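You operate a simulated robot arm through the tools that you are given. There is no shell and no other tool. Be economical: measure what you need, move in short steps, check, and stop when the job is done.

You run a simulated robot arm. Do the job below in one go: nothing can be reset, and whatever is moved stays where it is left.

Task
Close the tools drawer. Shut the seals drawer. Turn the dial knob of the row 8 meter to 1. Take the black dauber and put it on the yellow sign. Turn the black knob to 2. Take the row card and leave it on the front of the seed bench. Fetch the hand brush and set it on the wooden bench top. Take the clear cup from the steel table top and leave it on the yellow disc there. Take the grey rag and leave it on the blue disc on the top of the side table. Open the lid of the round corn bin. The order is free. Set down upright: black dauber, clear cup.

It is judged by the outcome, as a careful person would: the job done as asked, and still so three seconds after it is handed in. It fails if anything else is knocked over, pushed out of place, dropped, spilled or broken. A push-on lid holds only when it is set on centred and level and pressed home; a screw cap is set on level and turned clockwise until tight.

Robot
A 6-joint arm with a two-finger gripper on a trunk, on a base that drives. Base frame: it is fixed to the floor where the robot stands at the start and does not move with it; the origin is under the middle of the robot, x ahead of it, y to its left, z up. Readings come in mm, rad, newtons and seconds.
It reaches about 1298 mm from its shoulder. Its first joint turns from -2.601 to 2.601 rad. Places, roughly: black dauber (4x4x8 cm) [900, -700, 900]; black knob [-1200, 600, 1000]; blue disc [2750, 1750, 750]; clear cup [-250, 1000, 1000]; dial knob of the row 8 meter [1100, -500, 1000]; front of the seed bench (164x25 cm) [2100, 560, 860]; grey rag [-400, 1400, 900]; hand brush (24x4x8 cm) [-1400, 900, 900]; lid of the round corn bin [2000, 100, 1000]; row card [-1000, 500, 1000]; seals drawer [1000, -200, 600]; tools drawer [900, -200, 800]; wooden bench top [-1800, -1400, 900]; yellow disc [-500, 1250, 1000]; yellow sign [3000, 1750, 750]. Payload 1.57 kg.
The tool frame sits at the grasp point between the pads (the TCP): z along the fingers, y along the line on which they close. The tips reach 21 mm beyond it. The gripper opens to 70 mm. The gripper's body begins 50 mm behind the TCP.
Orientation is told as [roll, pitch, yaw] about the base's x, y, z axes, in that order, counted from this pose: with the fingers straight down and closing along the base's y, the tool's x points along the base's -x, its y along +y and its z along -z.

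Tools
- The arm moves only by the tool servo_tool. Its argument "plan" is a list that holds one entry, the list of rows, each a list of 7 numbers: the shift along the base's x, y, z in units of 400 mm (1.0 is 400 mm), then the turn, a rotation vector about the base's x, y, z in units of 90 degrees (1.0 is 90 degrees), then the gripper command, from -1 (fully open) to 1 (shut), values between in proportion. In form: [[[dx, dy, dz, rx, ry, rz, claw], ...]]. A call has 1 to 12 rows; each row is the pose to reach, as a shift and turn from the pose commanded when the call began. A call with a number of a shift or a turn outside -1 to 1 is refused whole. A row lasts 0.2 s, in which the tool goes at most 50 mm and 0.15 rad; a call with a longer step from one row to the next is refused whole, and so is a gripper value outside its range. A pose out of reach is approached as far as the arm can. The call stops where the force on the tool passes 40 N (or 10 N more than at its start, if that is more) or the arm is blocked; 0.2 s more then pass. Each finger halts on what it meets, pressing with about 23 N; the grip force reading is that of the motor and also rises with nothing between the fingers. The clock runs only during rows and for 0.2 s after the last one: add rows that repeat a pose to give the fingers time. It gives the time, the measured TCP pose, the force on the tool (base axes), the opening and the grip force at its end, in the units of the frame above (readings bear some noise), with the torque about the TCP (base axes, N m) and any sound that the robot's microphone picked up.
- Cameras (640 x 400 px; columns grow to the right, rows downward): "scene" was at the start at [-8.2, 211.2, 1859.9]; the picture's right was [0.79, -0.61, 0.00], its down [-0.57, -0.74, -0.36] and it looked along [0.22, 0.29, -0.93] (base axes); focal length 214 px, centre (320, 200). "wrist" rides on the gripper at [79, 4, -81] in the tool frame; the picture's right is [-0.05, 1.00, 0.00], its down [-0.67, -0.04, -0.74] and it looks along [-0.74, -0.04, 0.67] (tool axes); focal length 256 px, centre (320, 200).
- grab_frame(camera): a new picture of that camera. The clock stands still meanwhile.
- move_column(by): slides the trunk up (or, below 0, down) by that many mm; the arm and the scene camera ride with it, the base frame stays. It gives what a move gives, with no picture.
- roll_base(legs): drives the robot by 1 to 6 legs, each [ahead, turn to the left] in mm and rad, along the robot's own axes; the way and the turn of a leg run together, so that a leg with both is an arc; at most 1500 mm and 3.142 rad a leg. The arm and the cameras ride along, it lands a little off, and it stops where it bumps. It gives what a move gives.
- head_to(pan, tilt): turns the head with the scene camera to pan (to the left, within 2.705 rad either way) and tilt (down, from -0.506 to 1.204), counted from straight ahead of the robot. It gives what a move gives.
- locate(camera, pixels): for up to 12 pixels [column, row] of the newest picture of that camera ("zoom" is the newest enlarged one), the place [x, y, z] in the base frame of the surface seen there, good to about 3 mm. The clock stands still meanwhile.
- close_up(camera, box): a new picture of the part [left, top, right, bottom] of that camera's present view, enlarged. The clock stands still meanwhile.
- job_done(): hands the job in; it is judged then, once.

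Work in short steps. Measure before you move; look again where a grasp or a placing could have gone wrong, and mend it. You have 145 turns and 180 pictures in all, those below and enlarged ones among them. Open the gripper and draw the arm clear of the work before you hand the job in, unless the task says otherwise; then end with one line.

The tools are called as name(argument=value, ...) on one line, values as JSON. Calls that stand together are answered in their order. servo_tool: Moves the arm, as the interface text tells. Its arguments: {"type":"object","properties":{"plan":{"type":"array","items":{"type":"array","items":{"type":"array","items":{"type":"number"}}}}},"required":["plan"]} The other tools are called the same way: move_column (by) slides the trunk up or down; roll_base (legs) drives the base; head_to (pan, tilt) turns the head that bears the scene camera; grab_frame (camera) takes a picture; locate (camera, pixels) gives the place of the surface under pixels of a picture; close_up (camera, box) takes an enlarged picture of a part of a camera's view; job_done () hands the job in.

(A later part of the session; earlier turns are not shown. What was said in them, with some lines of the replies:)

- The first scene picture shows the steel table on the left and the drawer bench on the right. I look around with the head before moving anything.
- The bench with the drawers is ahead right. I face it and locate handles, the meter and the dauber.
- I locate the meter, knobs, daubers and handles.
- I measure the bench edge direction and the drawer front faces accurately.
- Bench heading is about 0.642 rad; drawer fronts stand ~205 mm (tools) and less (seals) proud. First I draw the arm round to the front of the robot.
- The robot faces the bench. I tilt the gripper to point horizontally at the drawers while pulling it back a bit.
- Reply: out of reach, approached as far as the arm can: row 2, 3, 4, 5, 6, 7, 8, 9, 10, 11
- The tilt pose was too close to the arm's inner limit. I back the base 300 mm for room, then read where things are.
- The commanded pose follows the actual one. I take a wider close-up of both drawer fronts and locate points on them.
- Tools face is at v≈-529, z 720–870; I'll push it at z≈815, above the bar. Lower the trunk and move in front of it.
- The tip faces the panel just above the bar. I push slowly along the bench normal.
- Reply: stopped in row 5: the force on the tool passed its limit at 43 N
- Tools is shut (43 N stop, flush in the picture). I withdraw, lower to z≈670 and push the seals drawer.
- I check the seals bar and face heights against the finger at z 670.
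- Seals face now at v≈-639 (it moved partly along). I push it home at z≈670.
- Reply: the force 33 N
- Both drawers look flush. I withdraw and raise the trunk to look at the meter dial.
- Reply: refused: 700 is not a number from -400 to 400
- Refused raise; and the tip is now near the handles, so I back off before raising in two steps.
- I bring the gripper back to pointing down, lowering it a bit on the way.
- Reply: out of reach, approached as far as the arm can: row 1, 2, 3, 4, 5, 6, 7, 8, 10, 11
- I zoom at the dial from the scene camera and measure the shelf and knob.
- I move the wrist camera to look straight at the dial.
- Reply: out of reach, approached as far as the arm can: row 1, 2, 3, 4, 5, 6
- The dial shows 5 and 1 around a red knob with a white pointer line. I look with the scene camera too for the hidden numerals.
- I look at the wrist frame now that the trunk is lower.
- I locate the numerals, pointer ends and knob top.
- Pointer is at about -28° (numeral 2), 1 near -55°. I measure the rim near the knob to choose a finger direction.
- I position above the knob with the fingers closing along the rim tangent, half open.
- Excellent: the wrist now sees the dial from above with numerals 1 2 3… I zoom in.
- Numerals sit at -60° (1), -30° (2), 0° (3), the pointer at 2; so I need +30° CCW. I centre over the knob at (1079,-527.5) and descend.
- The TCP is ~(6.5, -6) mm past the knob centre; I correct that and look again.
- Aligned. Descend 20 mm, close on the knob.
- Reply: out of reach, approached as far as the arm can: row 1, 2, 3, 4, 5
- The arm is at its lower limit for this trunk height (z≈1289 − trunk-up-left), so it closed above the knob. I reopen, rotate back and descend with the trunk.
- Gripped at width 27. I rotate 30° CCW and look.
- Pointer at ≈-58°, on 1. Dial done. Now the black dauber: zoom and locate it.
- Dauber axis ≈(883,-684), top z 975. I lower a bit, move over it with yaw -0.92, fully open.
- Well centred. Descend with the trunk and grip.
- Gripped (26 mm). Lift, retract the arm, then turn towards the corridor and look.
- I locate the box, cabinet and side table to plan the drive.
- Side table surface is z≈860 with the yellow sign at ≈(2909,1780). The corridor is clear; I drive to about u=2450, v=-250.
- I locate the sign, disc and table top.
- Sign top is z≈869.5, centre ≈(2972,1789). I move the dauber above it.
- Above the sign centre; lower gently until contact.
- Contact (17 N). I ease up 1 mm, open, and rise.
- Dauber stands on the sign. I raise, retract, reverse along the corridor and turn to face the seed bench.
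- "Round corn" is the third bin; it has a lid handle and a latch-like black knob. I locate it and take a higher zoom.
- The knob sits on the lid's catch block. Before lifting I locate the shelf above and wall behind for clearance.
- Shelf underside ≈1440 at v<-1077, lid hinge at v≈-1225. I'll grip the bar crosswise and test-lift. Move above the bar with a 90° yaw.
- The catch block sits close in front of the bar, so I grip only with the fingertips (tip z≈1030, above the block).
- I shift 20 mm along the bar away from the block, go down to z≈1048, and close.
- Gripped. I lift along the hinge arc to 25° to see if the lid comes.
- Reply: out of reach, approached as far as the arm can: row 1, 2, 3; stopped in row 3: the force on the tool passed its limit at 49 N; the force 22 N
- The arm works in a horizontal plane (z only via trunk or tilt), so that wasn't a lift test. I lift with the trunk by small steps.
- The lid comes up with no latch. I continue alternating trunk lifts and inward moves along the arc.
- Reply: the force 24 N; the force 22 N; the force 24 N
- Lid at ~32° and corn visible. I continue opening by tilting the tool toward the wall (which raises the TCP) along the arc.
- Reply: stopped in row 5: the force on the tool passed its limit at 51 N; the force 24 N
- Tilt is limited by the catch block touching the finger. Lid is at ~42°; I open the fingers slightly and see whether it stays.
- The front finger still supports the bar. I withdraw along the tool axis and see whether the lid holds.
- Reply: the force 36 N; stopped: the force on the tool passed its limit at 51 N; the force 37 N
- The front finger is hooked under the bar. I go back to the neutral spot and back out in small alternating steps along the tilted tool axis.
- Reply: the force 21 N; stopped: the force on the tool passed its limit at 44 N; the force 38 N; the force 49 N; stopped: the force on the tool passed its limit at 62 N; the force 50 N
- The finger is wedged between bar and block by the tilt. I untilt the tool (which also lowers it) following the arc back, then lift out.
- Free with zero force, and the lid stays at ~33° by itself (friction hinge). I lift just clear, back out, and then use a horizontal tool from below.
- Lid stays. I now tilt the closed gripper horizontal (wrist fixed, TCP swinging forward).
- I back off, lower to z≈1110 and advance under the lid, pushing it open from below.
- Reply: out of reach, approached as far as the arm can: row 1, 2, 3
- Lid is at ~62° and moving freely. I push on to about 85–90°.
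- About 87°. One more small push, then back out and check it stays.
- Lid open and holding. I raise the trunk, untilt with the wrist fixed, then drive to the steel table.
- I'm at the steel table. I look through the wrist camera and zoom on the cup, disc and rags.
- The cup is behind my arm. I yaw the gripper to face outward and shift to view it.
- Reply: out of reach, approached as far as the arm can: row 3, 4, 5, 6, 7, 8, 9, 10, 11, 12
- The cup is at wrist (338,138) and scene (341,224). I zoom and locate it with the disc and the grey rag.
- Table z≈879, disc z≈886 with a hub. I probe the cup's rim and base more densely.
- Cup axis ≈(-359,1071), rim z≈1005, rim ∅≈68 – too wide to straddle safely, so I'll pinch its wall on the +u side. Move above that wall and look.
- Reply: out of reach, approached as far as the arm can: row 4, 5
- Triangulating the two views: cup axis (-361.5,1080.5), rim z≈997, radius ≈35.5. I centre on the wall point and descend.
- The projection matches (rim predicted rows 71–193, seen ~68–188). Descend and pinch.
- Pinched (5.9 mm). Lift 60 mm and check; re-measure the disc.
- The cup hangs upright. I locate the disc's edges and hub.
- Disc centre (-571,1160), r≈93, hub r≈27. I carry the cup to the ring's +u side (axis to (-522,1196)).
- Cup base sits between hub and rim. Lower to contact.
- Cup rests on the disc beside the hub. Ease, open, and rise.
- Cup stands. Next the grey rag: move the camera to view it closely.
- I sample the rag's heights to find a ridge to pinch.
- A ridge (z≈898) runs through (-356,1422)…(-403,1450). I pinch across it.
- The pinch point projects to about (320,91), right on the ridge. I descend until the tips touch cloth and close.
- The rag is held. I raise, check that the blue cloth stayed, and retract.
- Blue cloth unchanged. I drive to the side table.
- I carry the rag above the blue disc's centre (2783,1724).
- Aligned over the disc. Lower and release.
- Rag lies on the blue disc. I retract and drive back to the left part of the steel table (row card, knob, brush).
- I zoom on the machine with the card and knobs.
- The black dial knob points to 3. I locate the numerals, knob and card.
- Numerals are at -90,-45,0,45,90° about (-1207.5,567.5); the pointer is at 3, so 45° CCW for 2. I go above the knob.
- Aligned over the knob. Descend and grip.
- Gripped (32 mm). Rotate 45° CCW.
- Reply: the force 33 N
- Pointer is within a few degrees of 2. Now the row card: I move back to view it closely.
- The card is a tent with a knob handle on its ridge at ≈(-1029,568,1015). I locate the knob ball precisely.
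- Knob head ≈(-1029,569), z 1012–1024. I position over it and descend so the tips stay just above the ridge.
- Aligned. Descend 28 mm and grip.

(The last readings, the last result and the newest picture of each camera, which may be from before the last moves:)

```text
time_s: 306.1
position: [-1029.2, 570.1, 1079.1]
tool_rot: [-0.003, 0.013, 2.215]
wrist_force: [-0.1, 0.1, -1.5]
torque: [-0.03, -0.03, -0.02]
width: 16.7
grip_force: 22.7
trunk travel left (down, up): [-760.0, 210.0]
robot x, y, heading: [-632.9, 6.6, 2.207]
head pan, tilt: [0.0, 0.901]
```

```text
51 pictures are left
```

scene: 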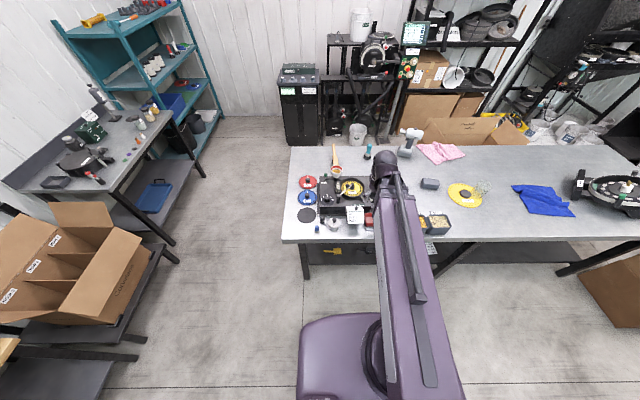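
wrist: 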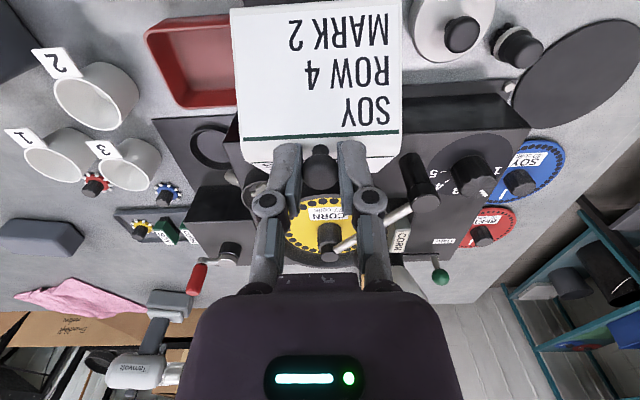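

The card came up with the knob. I raise it, retract, and drive to the seed bench.

move_column(by=170)

servo_tool(plan=[[[0.055, -0.0733, 0, 0, 0, 0, 1], [0.11, -0.1467, 0, 0, 0, 0, 1], [0.165, -0.22, 0, 0, 0, 0, 1]]])

roll_base(legs=[[0, -1.805], [1260, 0], [1260, 0], [0, -1.335]])

head_to(pan=0.1, tilt=0.9)

grab_frame(camera="scene")

grab_frame(camera="wrist")

```text
time_s: 308.1
position: [-1027.8, 568.2, 1248.2]
tool_rot: [-0.004, 0.013, 2.211]
wrist_force: [-0.1, 0.2, -1.1]
torque: [-0.03, -0.01, -0.02]
width: 16.9
grip_force: 22.4
trunk travel left (down, up): [-930.0, 40.0]
robot x, y, heading: [-631.5, 12.9, 2.212]
head pan, tilt: [0.0, 0.901]
```

```text
time_s: 308.9
position: [-962.7, 480.0, 1248.9]
tool_rot: [-0.003, 0.011, 2.213]
wrist_force: [0.1, -0.7, -1.7]
torque: [0.03, -0.01, 0.01]
width: 16.6
grip_force: 22.3
trunk travel left (down, up): [-930.0, 40.0]
robot x, y, heading: [-632.2, 9.2, 2.214]
head pan, tilt: [0.0, 0.901]
```

```text
time_s: 335.6
position: [2000.9, 461.5, 1249.8]
tool_rot: [-0.004, 0.01, -0.972]
wrist_force: [0.3, 0.2, -1.6]
torque: [0.0, 0.01, -0.02]
width: 16.7
grip_force: 22.8
trunk travel left (down, up): [-930.0, 40.0]
robot x, y, heading: [1693.1, 948.6, -0.976]
head pan, tilt: [0.0, 0.901]
```

```text
time_s: 336.3
position: [2001.4, 460.8, 1250.2]
tool_rot: [-0.004, 0.013, -0.973]
wrist_force: [0.0, -0.4, -1.5]
torque: [0.01, -0.01, -0.02]
width: 16.8
grip_force: 22.8
trunk travel left (down, up): [-930.0, 40.0]
robot x, y, heading: [1691.8, 946.3, -0.973]
head pan, tilt: [0.099, 0.901]
```

```text
50 pictures are left
```

scene: 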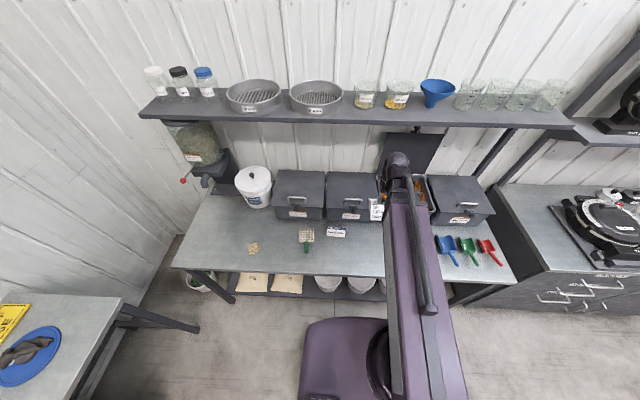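

```text
49 pictures are left
```

wrist: 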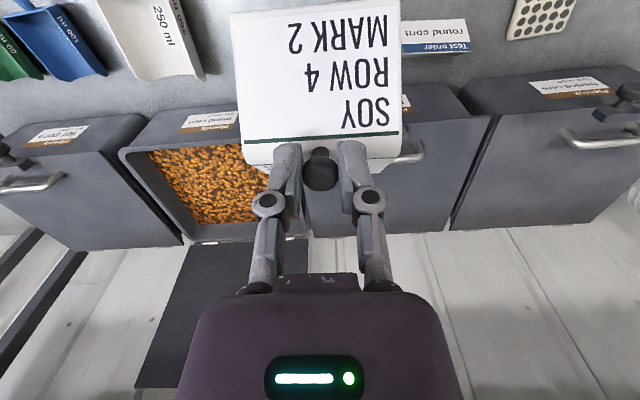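

Lid still open. I locate the bench front edge and a free spot.

locate(camera="scene", pixels=[[345, 276], [370, 255], [350, 255], [337, 232], [306, 237], [260, 272], [280, 255], [330, 260], [306, 250], [253, 248]])

locate(camera="wrist", pixels=[[160, 60], [200, 70], [435, 40], [400, 45], [520, 30], [420, 10], [220, 40]])

```text
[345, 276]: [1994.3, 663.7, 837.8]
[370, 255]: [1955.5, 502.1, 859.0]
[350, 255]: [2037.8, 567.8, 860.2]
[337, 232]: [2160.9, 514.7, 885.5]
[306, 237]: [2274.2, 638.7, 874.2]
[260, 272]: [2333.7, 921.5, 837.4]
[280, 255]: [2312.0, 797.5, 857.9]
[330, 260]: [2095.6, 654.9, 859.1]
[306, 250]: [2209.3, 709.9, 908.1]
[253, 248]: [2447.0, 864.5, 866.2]
```

```text
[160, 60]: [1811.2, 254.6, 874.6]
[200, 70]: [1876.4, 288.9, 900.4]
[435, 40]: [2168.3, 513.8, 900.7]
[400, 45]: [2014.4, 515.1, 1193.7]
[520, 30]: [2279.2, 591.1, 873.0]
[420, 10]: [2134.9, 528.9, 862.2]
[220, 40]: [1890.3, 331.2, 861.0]
```

Free spot around u=1920, v=-800. I move there and lower.

servo_tool(plan=[[[0.02, 0.06, 0, 0, 0, 0.014, 1], [0.04, 0.12, 0, 0, 0, 0.028, 1], [0.04, 0.12, 0, 0, 0, 0.028, 1]]])

move_column(by=-290)

close_up(camera="scene", box=[290, 130, 450, 230])

grab_frame(camera="wrist")

```text
time_s: 337.1
position: [2017.7, 509.9, 1247.5]
tool_rot: [-0.003, 0.013, -0.926]
wrist_force: [0.2, -0.3, -1.7]
torque: [0.01, 0.0, 0.0]
width: 16.4
grip_force: 22.8
trunk travel left (down, up): [-930.0, 40.0]
robot x, y, heading: [1693.7, 951.9, -0.977]
head pan, tilt: [0.099, 0.901]
```

```text
time_s: 340.0
position: [2017.1, 507.7, 959.6]
tool_rot: [-0.004, 0.012, -0.926]
wrist_force: [0.1, -0.6, -1.6]
torque: [-0.02, 0.01, -0.05]
width: 16.8
grip_force: 22.6
trunk travel left (down, up): [-640.0, 330.0]
robot x, y, heading: [1694.4, 947.4, -0.974]
head pan, tilt: [0.099, 0.901]
```

```text
4.00 times, centred on (370, 180) of scene
```

zoom: 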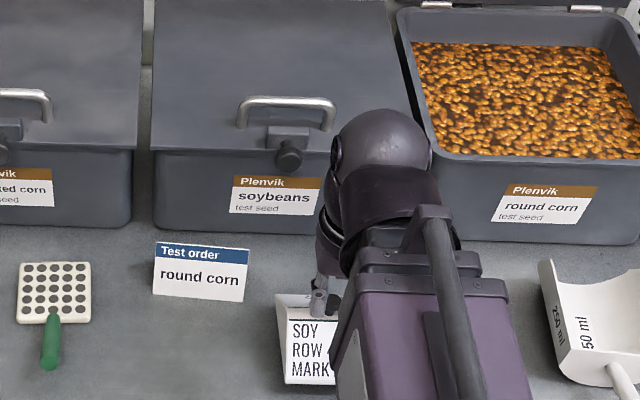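

```text
47 pictures are left
```

wrist: 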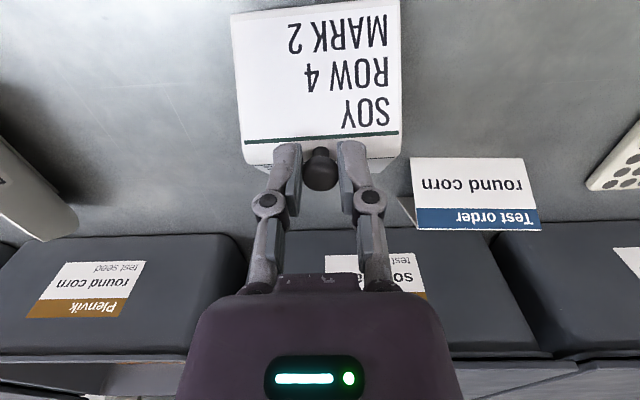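

Clear of the neighbours. I lower in small steps until contact.

move_column(by=-28)

move_column(by=-3)

move_column(by=-2)

```text
time_s: 340.8
position: [2017.6, 510.8, 931.0]
tool_rot: [-0.005, 0.01, -0.927]
wrist_force: [0.0, -0.8, 4.2]
torque: [-0.29, -0.22, 0.0]
width: 16.4
grip_force: 23.1
trunk travel left (down, up): [-612.0, 358.0]
robot x, y, heading: [1692.3, 948.3, -0.974]
head pan, tilt: [0.099, 0.901]
```

```text
time_s: 341.3
position: [2016.6, 508.7, 927.8]
tool_rot: [-0.002, 0.011, -0.926]
wrist_force: [0.6, -1.6, 17.4]
torque: [-0.12, -0.08, 0.0]
width: 16.1
grip_force: 23.0
trunk travel left (down, up): [-609.0, 361.0]
robot x, y, heading: [1692.7, 951.9, -0.977]
head pan, tilt: [0.099, 0.901]
```

```text
time_s: 341.8
position: [2017.0, 510.4, 927.3]
tool_rot: [-0.003, 0.01, -0.926]
wrist_force: [2.4, -3.6, 33.1]
torque: [-0.04, -0.22, 0.01]
width: 16.4
grip_force: 22.7
trunk travel left (down, up): [-607.0, 363.0]
robot x, y, heading: [1695.1, 949.5, -0.972]
head pan, tilt: [0.099, 0.901]
```

Firm contact at z≈928. Ease up 2 mm, release and rise.

move_column(by=2.5)

servo_tool(plan=[[[0, 0, 0, 0, 0, 0, 0.4], [0, 0, 0, 0, 0, 0, 0.1], [0, 0, 0, 0, 0, 0, -0.4], [0, 0, 0, 0, 0, 0, -0.4]]])

move_column(by=150)

grab_frame(camera="wrist")

```text
time_s: 342.3
position: [2017.8, 509.4, 927.0]
tool_rot: [-0.003, 0.013, -0.927]
wrist_force: [-0.3, 0.1, -1.4]
torque: [0.03, -0.01, 0.0]
width: 16.4
grip_force: 22.6
trunk travel left (down, up): [-609.0, 361.0]
robot x, y, heading: [1689.2, 950.3, -0.97]
head pan, tilt: [0.099, 0.901]
```

```text
time_s: 343.3
position: [2018.4, 509.5, 927.8]
tool_rot: [-0.003, 0.013, -0.925]
wrist_force: [-0.8, 0.1, -0.3]
torque: [0.0, -0.01, 0.01]
width: 49.0
grip_force: 0.1
trunk travel left (down, up): [-609.0, 361.0]
robot x, y, heading: [1692.5, 948.9, -0.971]
head pan, tilt: [0.099, 0.901]
```

```text
time_s: 345.1
position: [2017.6, 508.1, 1078.2]
tool_rot: [-0.004, 0.014, -0.928]
wrist_force: [1.4, -0.9, -0.2]
torque: [-0.04, 0.03, -0.01]
width: 48.9
grip_force: 0.0
trunk travel left (down, up): [-759.0, 211.0]
robot x, y, heading: [1693.0, 945.9, -0.978]
head pan, tilt: [0.099, 0.901]
```

```text
46 pictures are left
```

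wrist: 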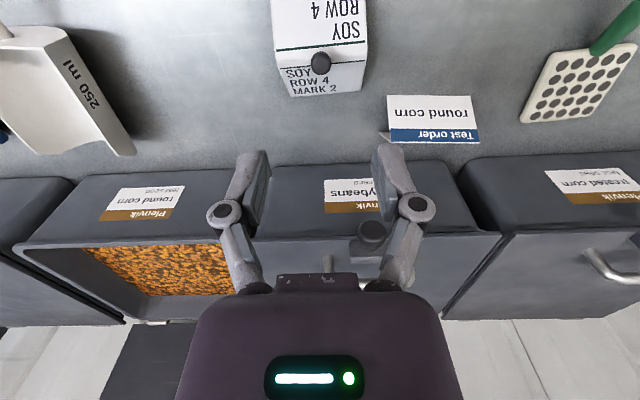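

Card stands on the bench front. Now I raise and drive back for the hand brush.

move_column(by=177)

roll_base(legs=[[0, 1.34], [-1290, 0], [-1290, 0], [0, 1.848]])

head_to(pan=0.0, tilt=0.8)

grab_frame(camera="scene")

grab_frame(camera="wrist")

```text
time_s: 347.1
position: [2017.4, 509.2, 1254.2]
tool_rot: [-0.003, 0.01, -0.925]
wrist_force: [-0.1, 0.4, 0.3]
torque: [-0.02, -0.01, 0.03]
width: 49.0
grip_force: 0.0
trunk travel left (down, up): [-936.0, 34.0]
robot x, y, heading: [1689.4, 948.0, -0.968]
head pan, tilt: [0.099, 0.901]
```

```text
time_s: 374.1
position: [-1047.1, 303.1, 1254.8]
tool_rot: [-0.003, 0.013, 2.294]
wrist_force: [0.4, -0.3, 0.3]
torque: [-0.04, -0.03, 0.01]
width: 49.0
grip_force: 0.0
trunk travel left (down, up): [-936.0, 34.0]
robot x, y, heading: [-689.3, -109.4, 2.249]
head pan, tilt: [0.099, 0.901]
```

```text
time_s: 374.8
position: [-1046.8, 301.7, 1256.0]
tool_rot: [-0.003, 0.012, 2.295]
wrist_force: [0.2, 0.0, 0.3]
torque: [0.0, 0.02, 0.03]
width: 49.0
grip_force: 0.0
trunk travel left (down, up): [-936.0, 34.0]
robot x, y, heading: [-687.7, -108.7, 2.257]
head pan, tilt: [0.0, 0.799]
```

```text
45 pictures are left
```

scene: 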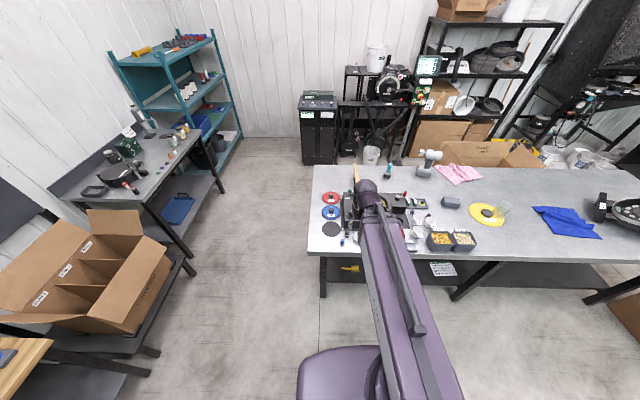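

```text
44 pictures are left
```

wrist: 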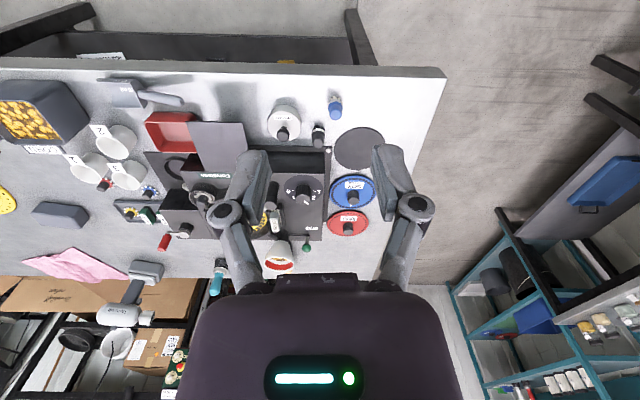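

I drive 130 mm closer and extend the arm to view the brush.

roll_base(legs=[[130, -0.04]])

servo_tool(plan=[[[-0.07, 0.1, 0, 0, 0, 0, -1], [-0.14, 0.2, 0, 0, 0, 0, -1], [-0.21, 0.3, 0, 0, 0, 0, -1], [-0.28, 0.4, 0, 0, 0, 0, -1], [-0.35, 0.5, 0, 0, 0, 0, -1]]])

grab_frame(camera="wrist")

close_up(camera="scene", box=[310, 140, 422, 210])

```text
time_s: 376.2
position: [-1112.6, 419.0, 1253.8]
tool_rot: [-0.004, 0.015, 2.259]
wrist_force: [0.0, 0.2, -0.3]
torque: [-0.02, -0.02, -0.03]
width: 49.2
grip_force: 0.0
trunk travel left (down, up): [-936.0, 34.0]
robot x, y, heading: [-769.1, -9.7, 2.212]
head pan, tilt: [0.0, 0.799]
```

```text
time_s: 377.4
position: [-1252.2, 619.0, 1255.0]
tool_rot: [-0.002, 0.013, 2.258]
wrist_force: [-0.4, -0.6, 0.0]
torque: [-0.01, 0.01, 0.01]
width: 69.9
grip_force: 0.0
trunk travel left (down, up): [-936.0, 34.0]
robot x, y, heading: [-765.0, -8.1, 2.216]
head pan, tilt: [0.0, 0.799]
```

```text
43 pictures are left
```

wrist: 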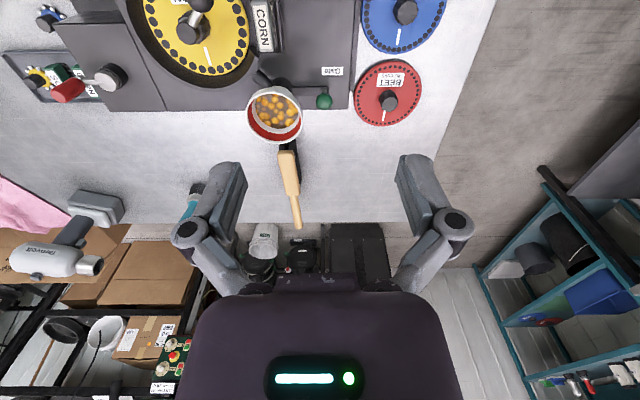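

```text
5.71 times, centred on (366, 175) of scene
```

zoom: 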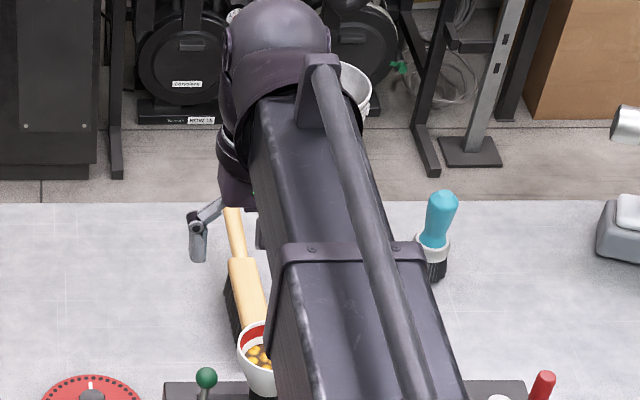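

I locate points along the brush.

locate(camera="wrist", pixels=[[288, 155], [290, 170], [292, 185], [295, 200], [298, 220], [283, 170], [298, 175], [280, 165], [275, 120], [286, 92], [300, 140]])

close_up(camera="wrist", box=[240, 80, 400, 240])

```text
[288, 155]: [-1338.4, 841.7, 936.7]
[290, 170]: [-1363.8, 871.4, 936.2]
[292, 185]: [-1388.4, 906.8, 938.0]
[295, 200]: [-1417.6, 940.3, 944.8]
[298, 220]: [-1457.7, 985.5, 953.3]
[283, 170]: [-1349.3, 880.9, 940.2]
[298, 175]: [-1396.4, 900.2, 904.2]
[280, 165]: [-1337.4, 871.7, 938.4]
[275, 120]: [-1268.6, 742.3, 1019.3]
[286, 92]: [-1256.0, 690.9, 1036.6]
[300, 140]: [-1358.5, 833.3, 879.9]
```

```text
2.50 times, centred on (320, 160) of wrist
```

zoom: 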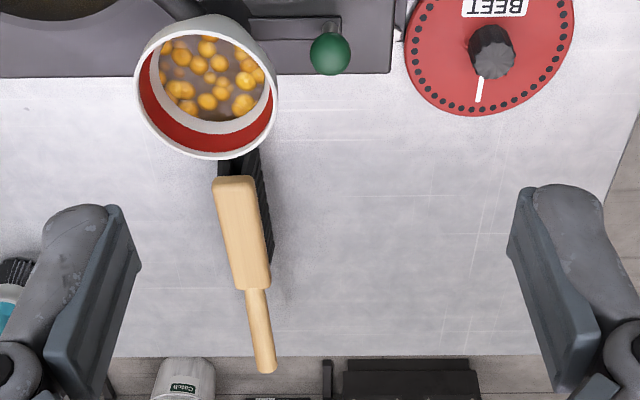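

Brush axis heading ≈2.26, wood top z≈937. I go above (-1378,892) with fingers across it.

servo_tool(plan=[[[-0.045, 0.0975, 0, 0, 0, 0, -1], [-0.09, 0.195, 0, 0, 0, 0, -1], [-0.135, 0.2925, 0, 0, 0, 0, -1], [-0.18, 0.39, 0, 0, 0, 0, -1], [-0.225, 0.4875, 0, 0, 0, 0, -1], [-0.27, 0.585, 0, 0, 0, 0, -1], [-0.315, 0.6825, 0, 0, 0, 0, -1], [-0.315, 0.6825, 0, 0, 0, 0, -1]]])

move_column(by=-200)

grab_frame(camera="wrist")

```text
time_s: 379.2
position: [-1379.4, 889.8, 1255.7]
tool_rot: [-0.003, 0.01, 2.258]
wrist_force: [0.4, -0.6, -0.4]
torque: [0.04, 0.03, -0.02]
width: 70.3
grip_force: 0.1
trunk travel left (down, up): [-936.0, 34.0]
robot x, y, heading: [-766.3, -7.6, 2.218]
head pan, tilt: [0.0, 0.799]
```

```text
time_s: 381.4
position: [-1379.2, 890.4, 1055.3]
tool_rot: [-0.005, 0.013, 2.258]
wrist_force: [-0.9, 0.2, 0.1]
torque: [0.01, -0.01, -0.02]
width: 69.9
grip_force: 0.1
trunk travel left (down, up): [-736.0, 234.0]
robot x, y, heading: [-766.9, -4.4, 2.213]
head pan, tilt: [0.0, 0.799]
```

```text
40 pictures are left
```

wrist: 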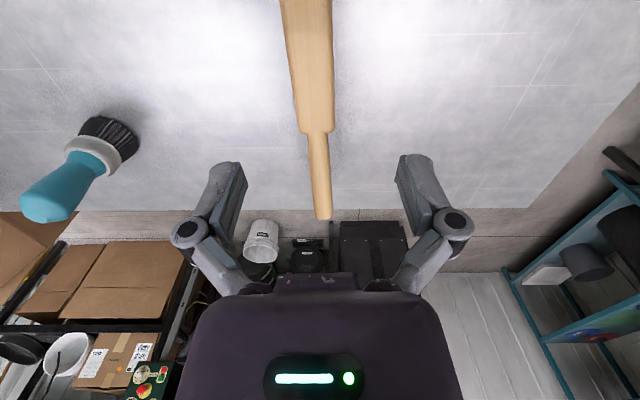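

Slightly off by 6 mm; I correct, descend and grip.

servo_tool(plan=[[[0.0115, 0.0095, 0, 0, 0, 0, -1], [0.0115, 0.0095, 0, 0, 0, 0, -1]]])

move_column(by=-125)

servo_tool(plan=[[[0, 0, 0, 0, 0, 0, -0.5], [0, 0, 0, 0, 0, 0, 0], [0, 0, 0, 0, 0, 0, 0.5], [0, 0, 0, 0, 0, 0, 1], [0, 0, 0, 0, 0, 0, 1], [0, 0, 0, 0, 0, 0, 1]]])

move_column(by=60)

grab_frame(camera="wrist")

```text
time_s: 382.0
position: [-1375.6, 893.5, 1055.5]
tool_rot: [-0.003, 0.014, 2.26]
wrist_force: [0.3, -0.7, -1.6]
torque: [0.03, 0.01, 0.01]
width: 70.0
grip_force: 0.0
trunk travel left (down, up): [-736.0, 234.0]
robot x, y, heading: [-770.7, -7.5, 2.216]
head pan, tilt: [0.0, 0.799]
```

```text
time_s: 383.5
position: [-1374.9, 892.8, 930.1]
tool_rot: [-0.003, 0.012, 2.258]
wrist_force: [-0.2, 0.3, 0.5]
torque: [0.01, 0.05, 0.0]
width: 70.0
grip_force: 0.0
trunk travel left (down, up): [-611.0, 359.0]
robot x, y, heading: [-769.1, -4.6, 2.213]
head pan, tilt: [0.0, 0.799]
```

```text
time_s: 384.9
position: [-1375.7, 892.8, 930.1]
tool_rot: [-0.003, 0.01, 2.259]
wrist_force: [0.7, 0.9, 1.6]
torque: [0.02, -0.03, 0.05]
width: 33.0
grip_force: 22.9
trunk travel left (down, up): [-611.0, 359.0]
robot x, y, heading: [-768.7, -8.1, 2.215]
head pan, tilt: [0.0, 0.799]
```

```text
time_s: 385.9
position: [-1376.0, 893.5, 989.4]
tool_rot: [-0.003, 0.012, 2.259]
wrist_force: [0.4, 0.4, -1.4]
torque: [-0.01, 0.02, 0.0]
width: 33.0
grip_force: 23.0
trunk travel left (down, up): [-671.0, 299.0]
robot x, y, heading: [-769.7, -11.8, 2.212]
head pan, tilt: [0.0, 0.799]
```

```text
39 pictures are left
```

wrist: 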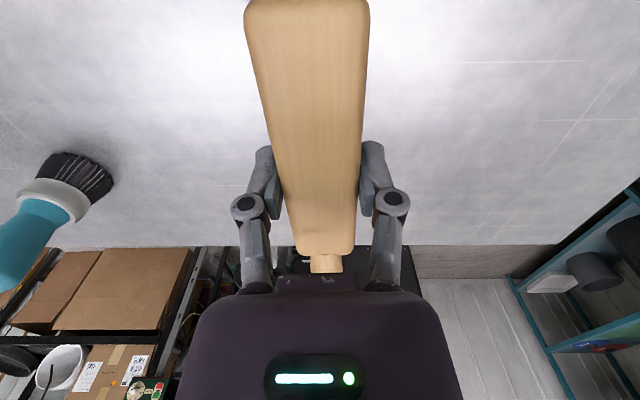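

Brush held (33 mm). Raise, retract, and drive toward the wooden bench, then look.

move_column(by=265)

servo_tool(plan=[[[0.067, -0.0995, 0, 0, 0, 0, 1], [0.134, -0.199, 0, 0, 0, 0, 1], [0.201, -0.2985, 0, 0, 0, 0, 1], [0.268, -0.398, 0, 0, 0, 0, 1], [0.335, -0.4975, 0, 0, 0, 0, 1], [0.402, -0.597, 0, 0, 0, 0, 1], [0.469, -0.6965, 0, 0, 0, 0, 1], [0.536, -0.796, 0, 0, 0, 0, 1], [0.603, -0.8955, 0, 0, 0, 0, 1], [0.67, -0.995, 0, 0, 0, 0, 1]]])

roll_base(legs=[[0, 2.147], [700, 0], [0, -0.577]])

head_to(pan=0.1, tilt=0.7)

grab_frame(camera="scene")

```text
time_s: 388.6
position: [-1375.3, 893.6, 1255.3]
tool_rot: [-0.003, 0.012, 2.258]
wrist_force: [-0.1, 0.0, -1.1]
torque: [0.0, -0.06, -0.02]
width: 33.0
grip_force: 22.7
trunk travel left (down, up): [-936.0, 34.0]
robot x, y, heading: [-767.3, -10.1, 2.212]
head pan, tilt: [0.0, 0.799]
```

```text
time_s: 390.9
position: [-1102.9, 492.2, 1255.7]
tool_rot: [-0.003, 0.011, 2.259]
wrist_force: [0.5, 0.4, -1.2]
torque: [-0.01, 0.01, 0.01]
width: 33.0
grip_force: 23.2
trunk travel left (down, up): [-936.0, 34.0]
robot x, y, heading: [-764.9, -4.0, 2.214]
head pan, tilt: [0.0, 0.799]
```

```text
time_s: 405.5
position: [-1520.3, -1009.6, 1255.3]
tool_rot: [-0.005, 0.01, -2.46]
wrist_force: [-0.9, -0.6, -1.4]
torque: [0.05, 0.02, -0.02]
width: 32.8
grip_force: 23.3
trunk travel left (down, up): [-936.0, 34.0]
robot x, y, heading: [-1019.1, -674.5, -2.494]
head pan, tilt: [0.0, 0.799]
```

```text
time_s: 406.2
position: [-1520.5, -1009.2, 1254.6]
tool_rot: [-0.005, 0.014, -2.459]
wrist_force: [-0.5, 0.1, -0.8]
torque: [0.01, -0.01, 0.03]
width: 32.8
grip_force: 23.1
trunk travel left (down, up): [-936.0, 34.0]
robot x, y, heading: [-1017.5, -675.5, -2.496]
head pan, tilt: [0.099, 0.7]
```

```text
38 pictures are left
```

scene: 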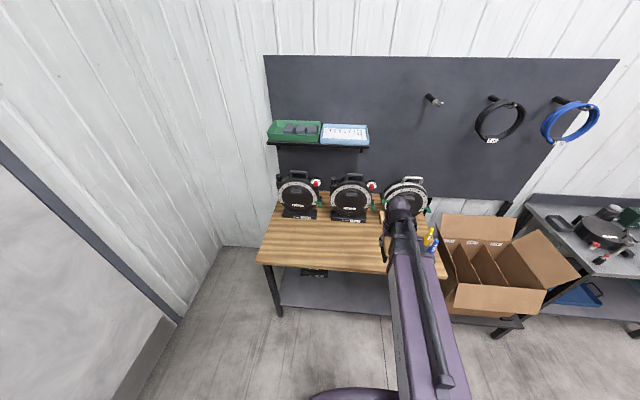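

The wooden bench's front strip is free. I locate its surface.

locate(camera="scene", pixels=[[300, 245], [340, 250], [380, 265], [330, 235], [262, 260], [375, 272], [300, 212], [350, 217], [360, 240]])

grab_frame(camera="wrist")

```text
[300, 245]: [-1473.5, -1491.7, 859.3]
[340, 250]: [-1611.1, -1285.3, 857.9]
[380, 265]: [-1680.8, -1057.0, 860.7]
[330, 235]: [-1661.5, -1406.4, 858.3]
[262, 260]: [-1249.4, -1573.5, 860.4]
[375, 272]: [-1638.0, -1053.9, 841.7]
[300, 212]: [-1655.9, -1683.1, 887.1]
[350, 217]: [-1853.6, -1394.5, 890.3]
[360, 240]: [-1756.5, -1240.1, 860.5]
```

```text
37 pictures are left
```

wrist: 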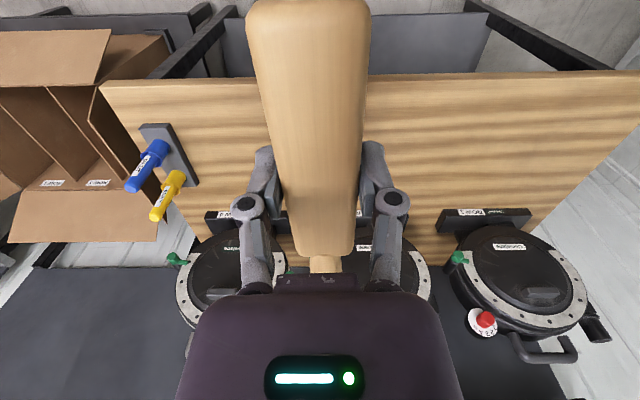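

Table z≈859, free strip u -1960…-2290. I rotate the brush parallel to the bench and move over (u=-2110, v=-130).

servo_tool(plan=[[[-0.0208, -0.0816, 0, 0, 0, 0.0909, 1], [-0.0416, -0.1632, 0, 0, 0, 0.1818, 1], [-0.0624, -0.2448, 0, 0, 0, 0.2727, 1], [-0.0832, -0.3264, 0, 0, 0, 0.3636, 1], [-0.104, -0.408, 0, 0, 0, 0.4545, 1], [-0.1248, -0.4895, 0, 0, 0, 0.5455, 1], [-0.1456, -0.571, 0, 0, 0, 0.6364, 1], [-0.1664, -0.6527, 0, 0, 0, 0.7273, 1], [-0.1872, -0.734, 0, 0, 0, 0.8182, 1], [-0.208, -0.816, 0, 0, 0, 0.9091, 1], [-0.2288, -0.8975, 0, 0, 0, 0.98, 1], [-0.2288, -0.8975, 0, 0, 0, 0.98, 1]]])

move_column(by=-290)

grab_frame(camera="scene")

grab_frame(camera="wrist")

```text
time_s: 408.8
position: [-1612.7, -1367.3, 1255.0]
tool_rot: [-0.003, 0.01, -0.918]
wrist_force: [-0.1, 0.7, -1.7]
torque: [-0.03, -0.04, 0.0]
width: 33.1
grip_force: 22.7
trunk travel left (down, up): [-936.0, 34.0]
robot x, y, heading: [-1018.3, -673.8, -2.5]
head pan, tilt: [0.099, 0.7]
```

```text
time_s: 411.7
position: [-1613.3, -1369.2, 965.1]
tool_rot: [-0.004, 0.013, -0.918]
wrist_force: [0.4, 0.4, -0.6]
torque: [-0.02, -0.01, 0.01]
width: 32.8
grip_force: 22.8
trunk travel left (down, up): [-646.0, 324.0]
robot x, y, heading: [-1018.4, -674.0, -2.495]
head pan, tilt: [0.099, 0.7]
```

```text
36 pictures are left
```

scene: 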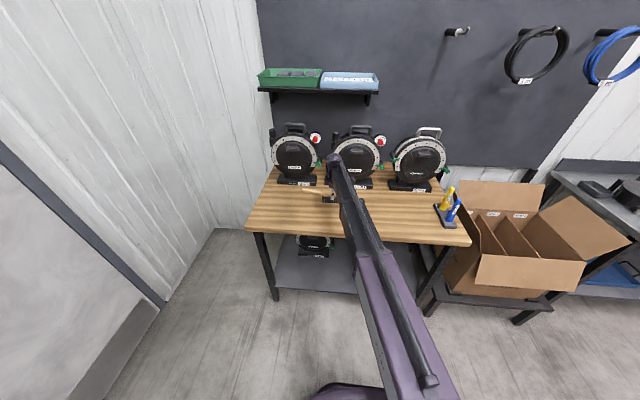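

```text
35 pictures are left
```

wrist: 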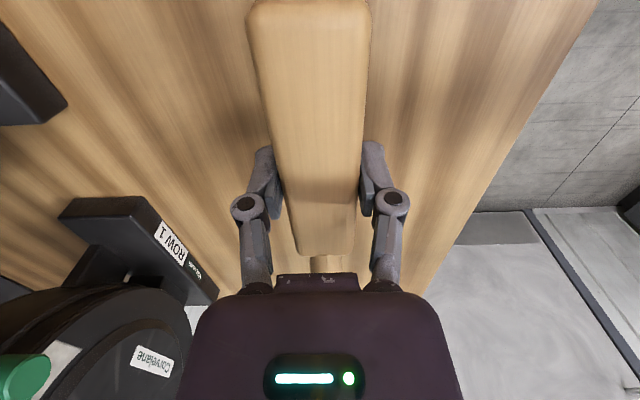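

Clear on both sides. Lower to contact (expected TCP z≈910).

move_column(by=-52)

move_column(by=-3)

```text
time_s: 412.6
position: [-1611.7, -1366.7, 912.8]
tool_rot: [-0.004, 0.011, -0.919]
wrist_force: [0.1, -0.2, -0.9]
torque: [-0.01, 0.0, 0.0]
width: 33.1
grip_force: 22.5
trunk travel left (down, up): [-594.0, 376.0]
robot x, y, heading: [-1015.3, -678.2, -2.499]
head pan, tilt: [0.099, 0.7]
```

```text
time_s: 413.1
position: [-1612.3, -1367.7, 910.8]
tool_rot: [-0.004, 0.011, -0.92]
wrist_force: [-1.5, -0.6, 3.0]
torque: [0.0, -0.06, -0.02]
width: 32.8
grip_force: 22.4
trunk travel left (down, up): [-591.0, 379.0]
robot x, y, heading: [-1016.9, -674.5, -2.502]
head pan, tilt: [0.099, 0.7]
```

Touching (3 N). Release and rise.

servo_tool(plan=[[[0, 0, 0, 0, 0, 0, 0], [0, 0, 0, 0, 0, 0, -0.4], [0, 0, 0, 0, 0, 0, -1], [0, 0, 0, 0, 0, 0, -1], [0, 0, 0, 0, 0, 0, -1]]])

move_column(by=200)

grab_frame(camera="wrist")

close_up(camera="scene", box=[230, 140, 390, 260])

```text
time_s: 414.3
position: [-1612.2, -1367.3, 910.9]
tool_rot: [-0.003, 0.012, -0.918]
wrist_force: [1.1, -0.1, 0.0]
torque: [-0.02, -0.02, -0.02]
width: 69.9
grip_force: 0.0
trunk travel left (down, up): [-591.0, 379.0]
robot x, y, heading: [-1017.1, -673.9, -2.495]
head pan, tilt: [0.099, 0.7]
```

```text
time_s: 416.5
position: [-1611.8, -1367.9, 1110.9]
tool_rot: [-0.003, 0.011, -0.919]
wrist_force: [0.4, 0.3, 0.3]
torque: [-0.02, 0.02, 0.03]
width: 70.2
grip_force: 0.2
trunk travel left (down, up): [-791.0, 179.0]
robot x, y, heading: [-1018.3, -671.1, -2.495]
head pan, tilt: [0.099, 0.7]
```

```text
34 pictures are left
```

wrist: 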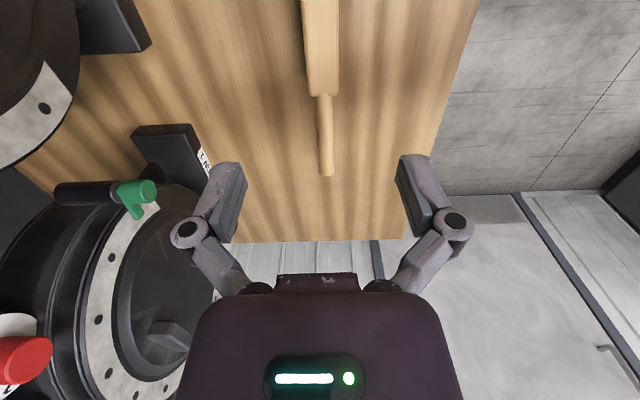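

```text
3.33 times, centred on (310, 200) of scene
```

zoom: 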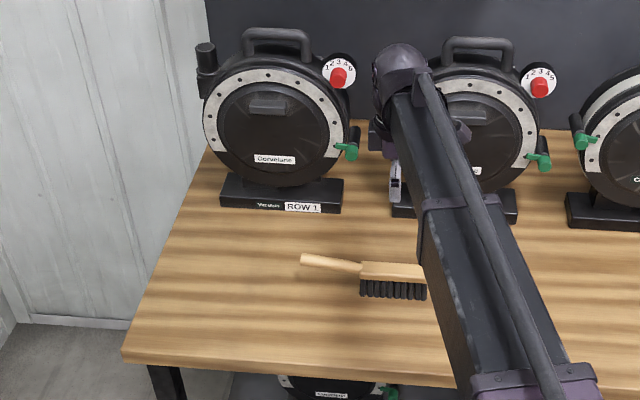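

Brush rests on the wooden top. I raise and draw the arm clear, gripper open, and take a last look.

move_column(by=140)

servo_tool(plan=[[[0.09, 0.07, 0, 0, 0, 0, -1], [0.18, 0.14, 0, 0, 0, 0, -1], [0.27, 0.21, 0, 0, 0, 0, -1], [0.36, 0.28, 0, 0, 0, 0, -1], [0.45, 0.35, 0, 0, 0, 0, -1], [0.54, 0.42, 0, 0, 0, 0, -1]]])

grab_frame(camera="scene")

head_to(pan=2.2, tilt=0.5)

grab_frame(camera="scene")

head_to(pan=-2.2, tilt=0.6)

grab_frame(camera="scene")

```text
time_s: 418.2
position: [-1612.0, -1366.7, 1249.1]
tool_rot: [-0.003, 0.01, -0.919]
wrist_force: [0.0, 0.6, 0.3]
torque: [-0.02, 0.0, 0.0]
width: 70.0
grip_force: 0.1
trunk travel left (down, up): [-931.0, 39.0]
robot x, y, heading: [-1017.5, -669.1, -2.5]
head pan, tilt: [0.099, 0.7]
```

```text
time_s: 419.6
position: [-1393.5, -1197.4, 1251.6]
tool_rot: [-0.004, 0.012, -0.92]
wrist_force: [-0.4, 0.4, 0.1]
torque: [-0.01, 0.02, 0.01]
width: 70.1
grip_force: 0.0
trunk travel left (down, up): [-931.0, 39.0]
robot x, y, heading: [-1017.0, -671.9, -2.497]
head pan, tilt: [0.099, 0.7]
```

```text
32 pictures are left
```

scene: 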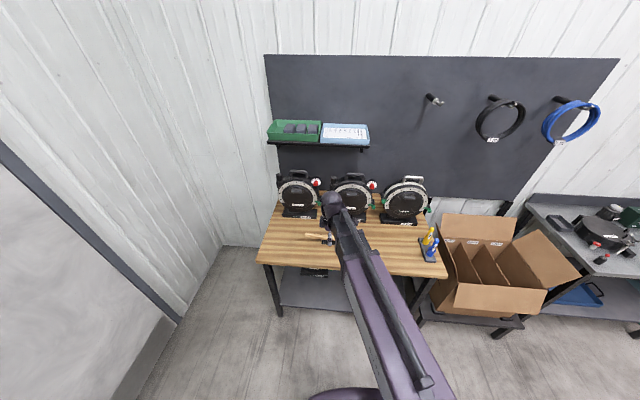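

```text
time_s: 421.6
position: [-1394.0, -1199.4, 1249.7]
tool_rot: [-0.004, 0.011, -0.919]
wrist_force: [-0.4, 0.5, 0.1]
torque: [0.0, 0.01, 0.02]
width: 70.1
grip_force: 0.0
trunk travel left (down, up): [-931.0, 39.0]
robot x, y, heading: [-1018.1, -670.3, -2.495]
head pan, tilt: [2.201, 0.499]
```

```text
31 pictures are left
```

scene: 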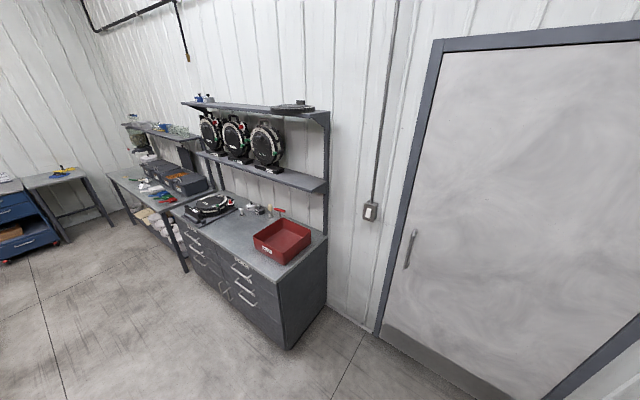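

```text
time_s: 425.1
position: [-1394.9, -1198.7, 1249.2]
tool_rot: [-0.003, 0.012, -0.918]
wrist_force: [-0.7, 1.1, 0.4]
torque: [-0.01, 0.01, -0.03]
width: 69.9
grip_force: 0.0
trunk travel left (down, up): [-931.0, 39.0]
robot x, y, heading: [-1017.3, -674.3, -2.499]
head pan, tilt: [-2.201, 0.6]
```

```text
30 pictures are left
```

scene: 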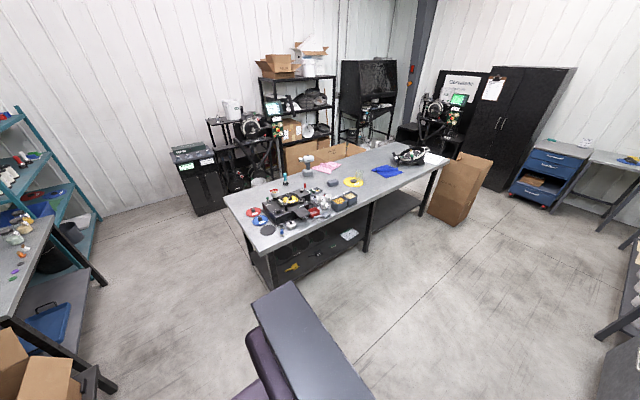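

Everything is in place: drawers shut, lid still open, the table undisturbed, arm clear and gripper open. I hand the job in.

job_done()

```text
The job is handed in.
```

I did all ten tasks and handed the job in, with the gripper open and the arm drawn clear; after finishing I re-checked the drawers, the lid and the brush, and the rest I checked as I did each one.
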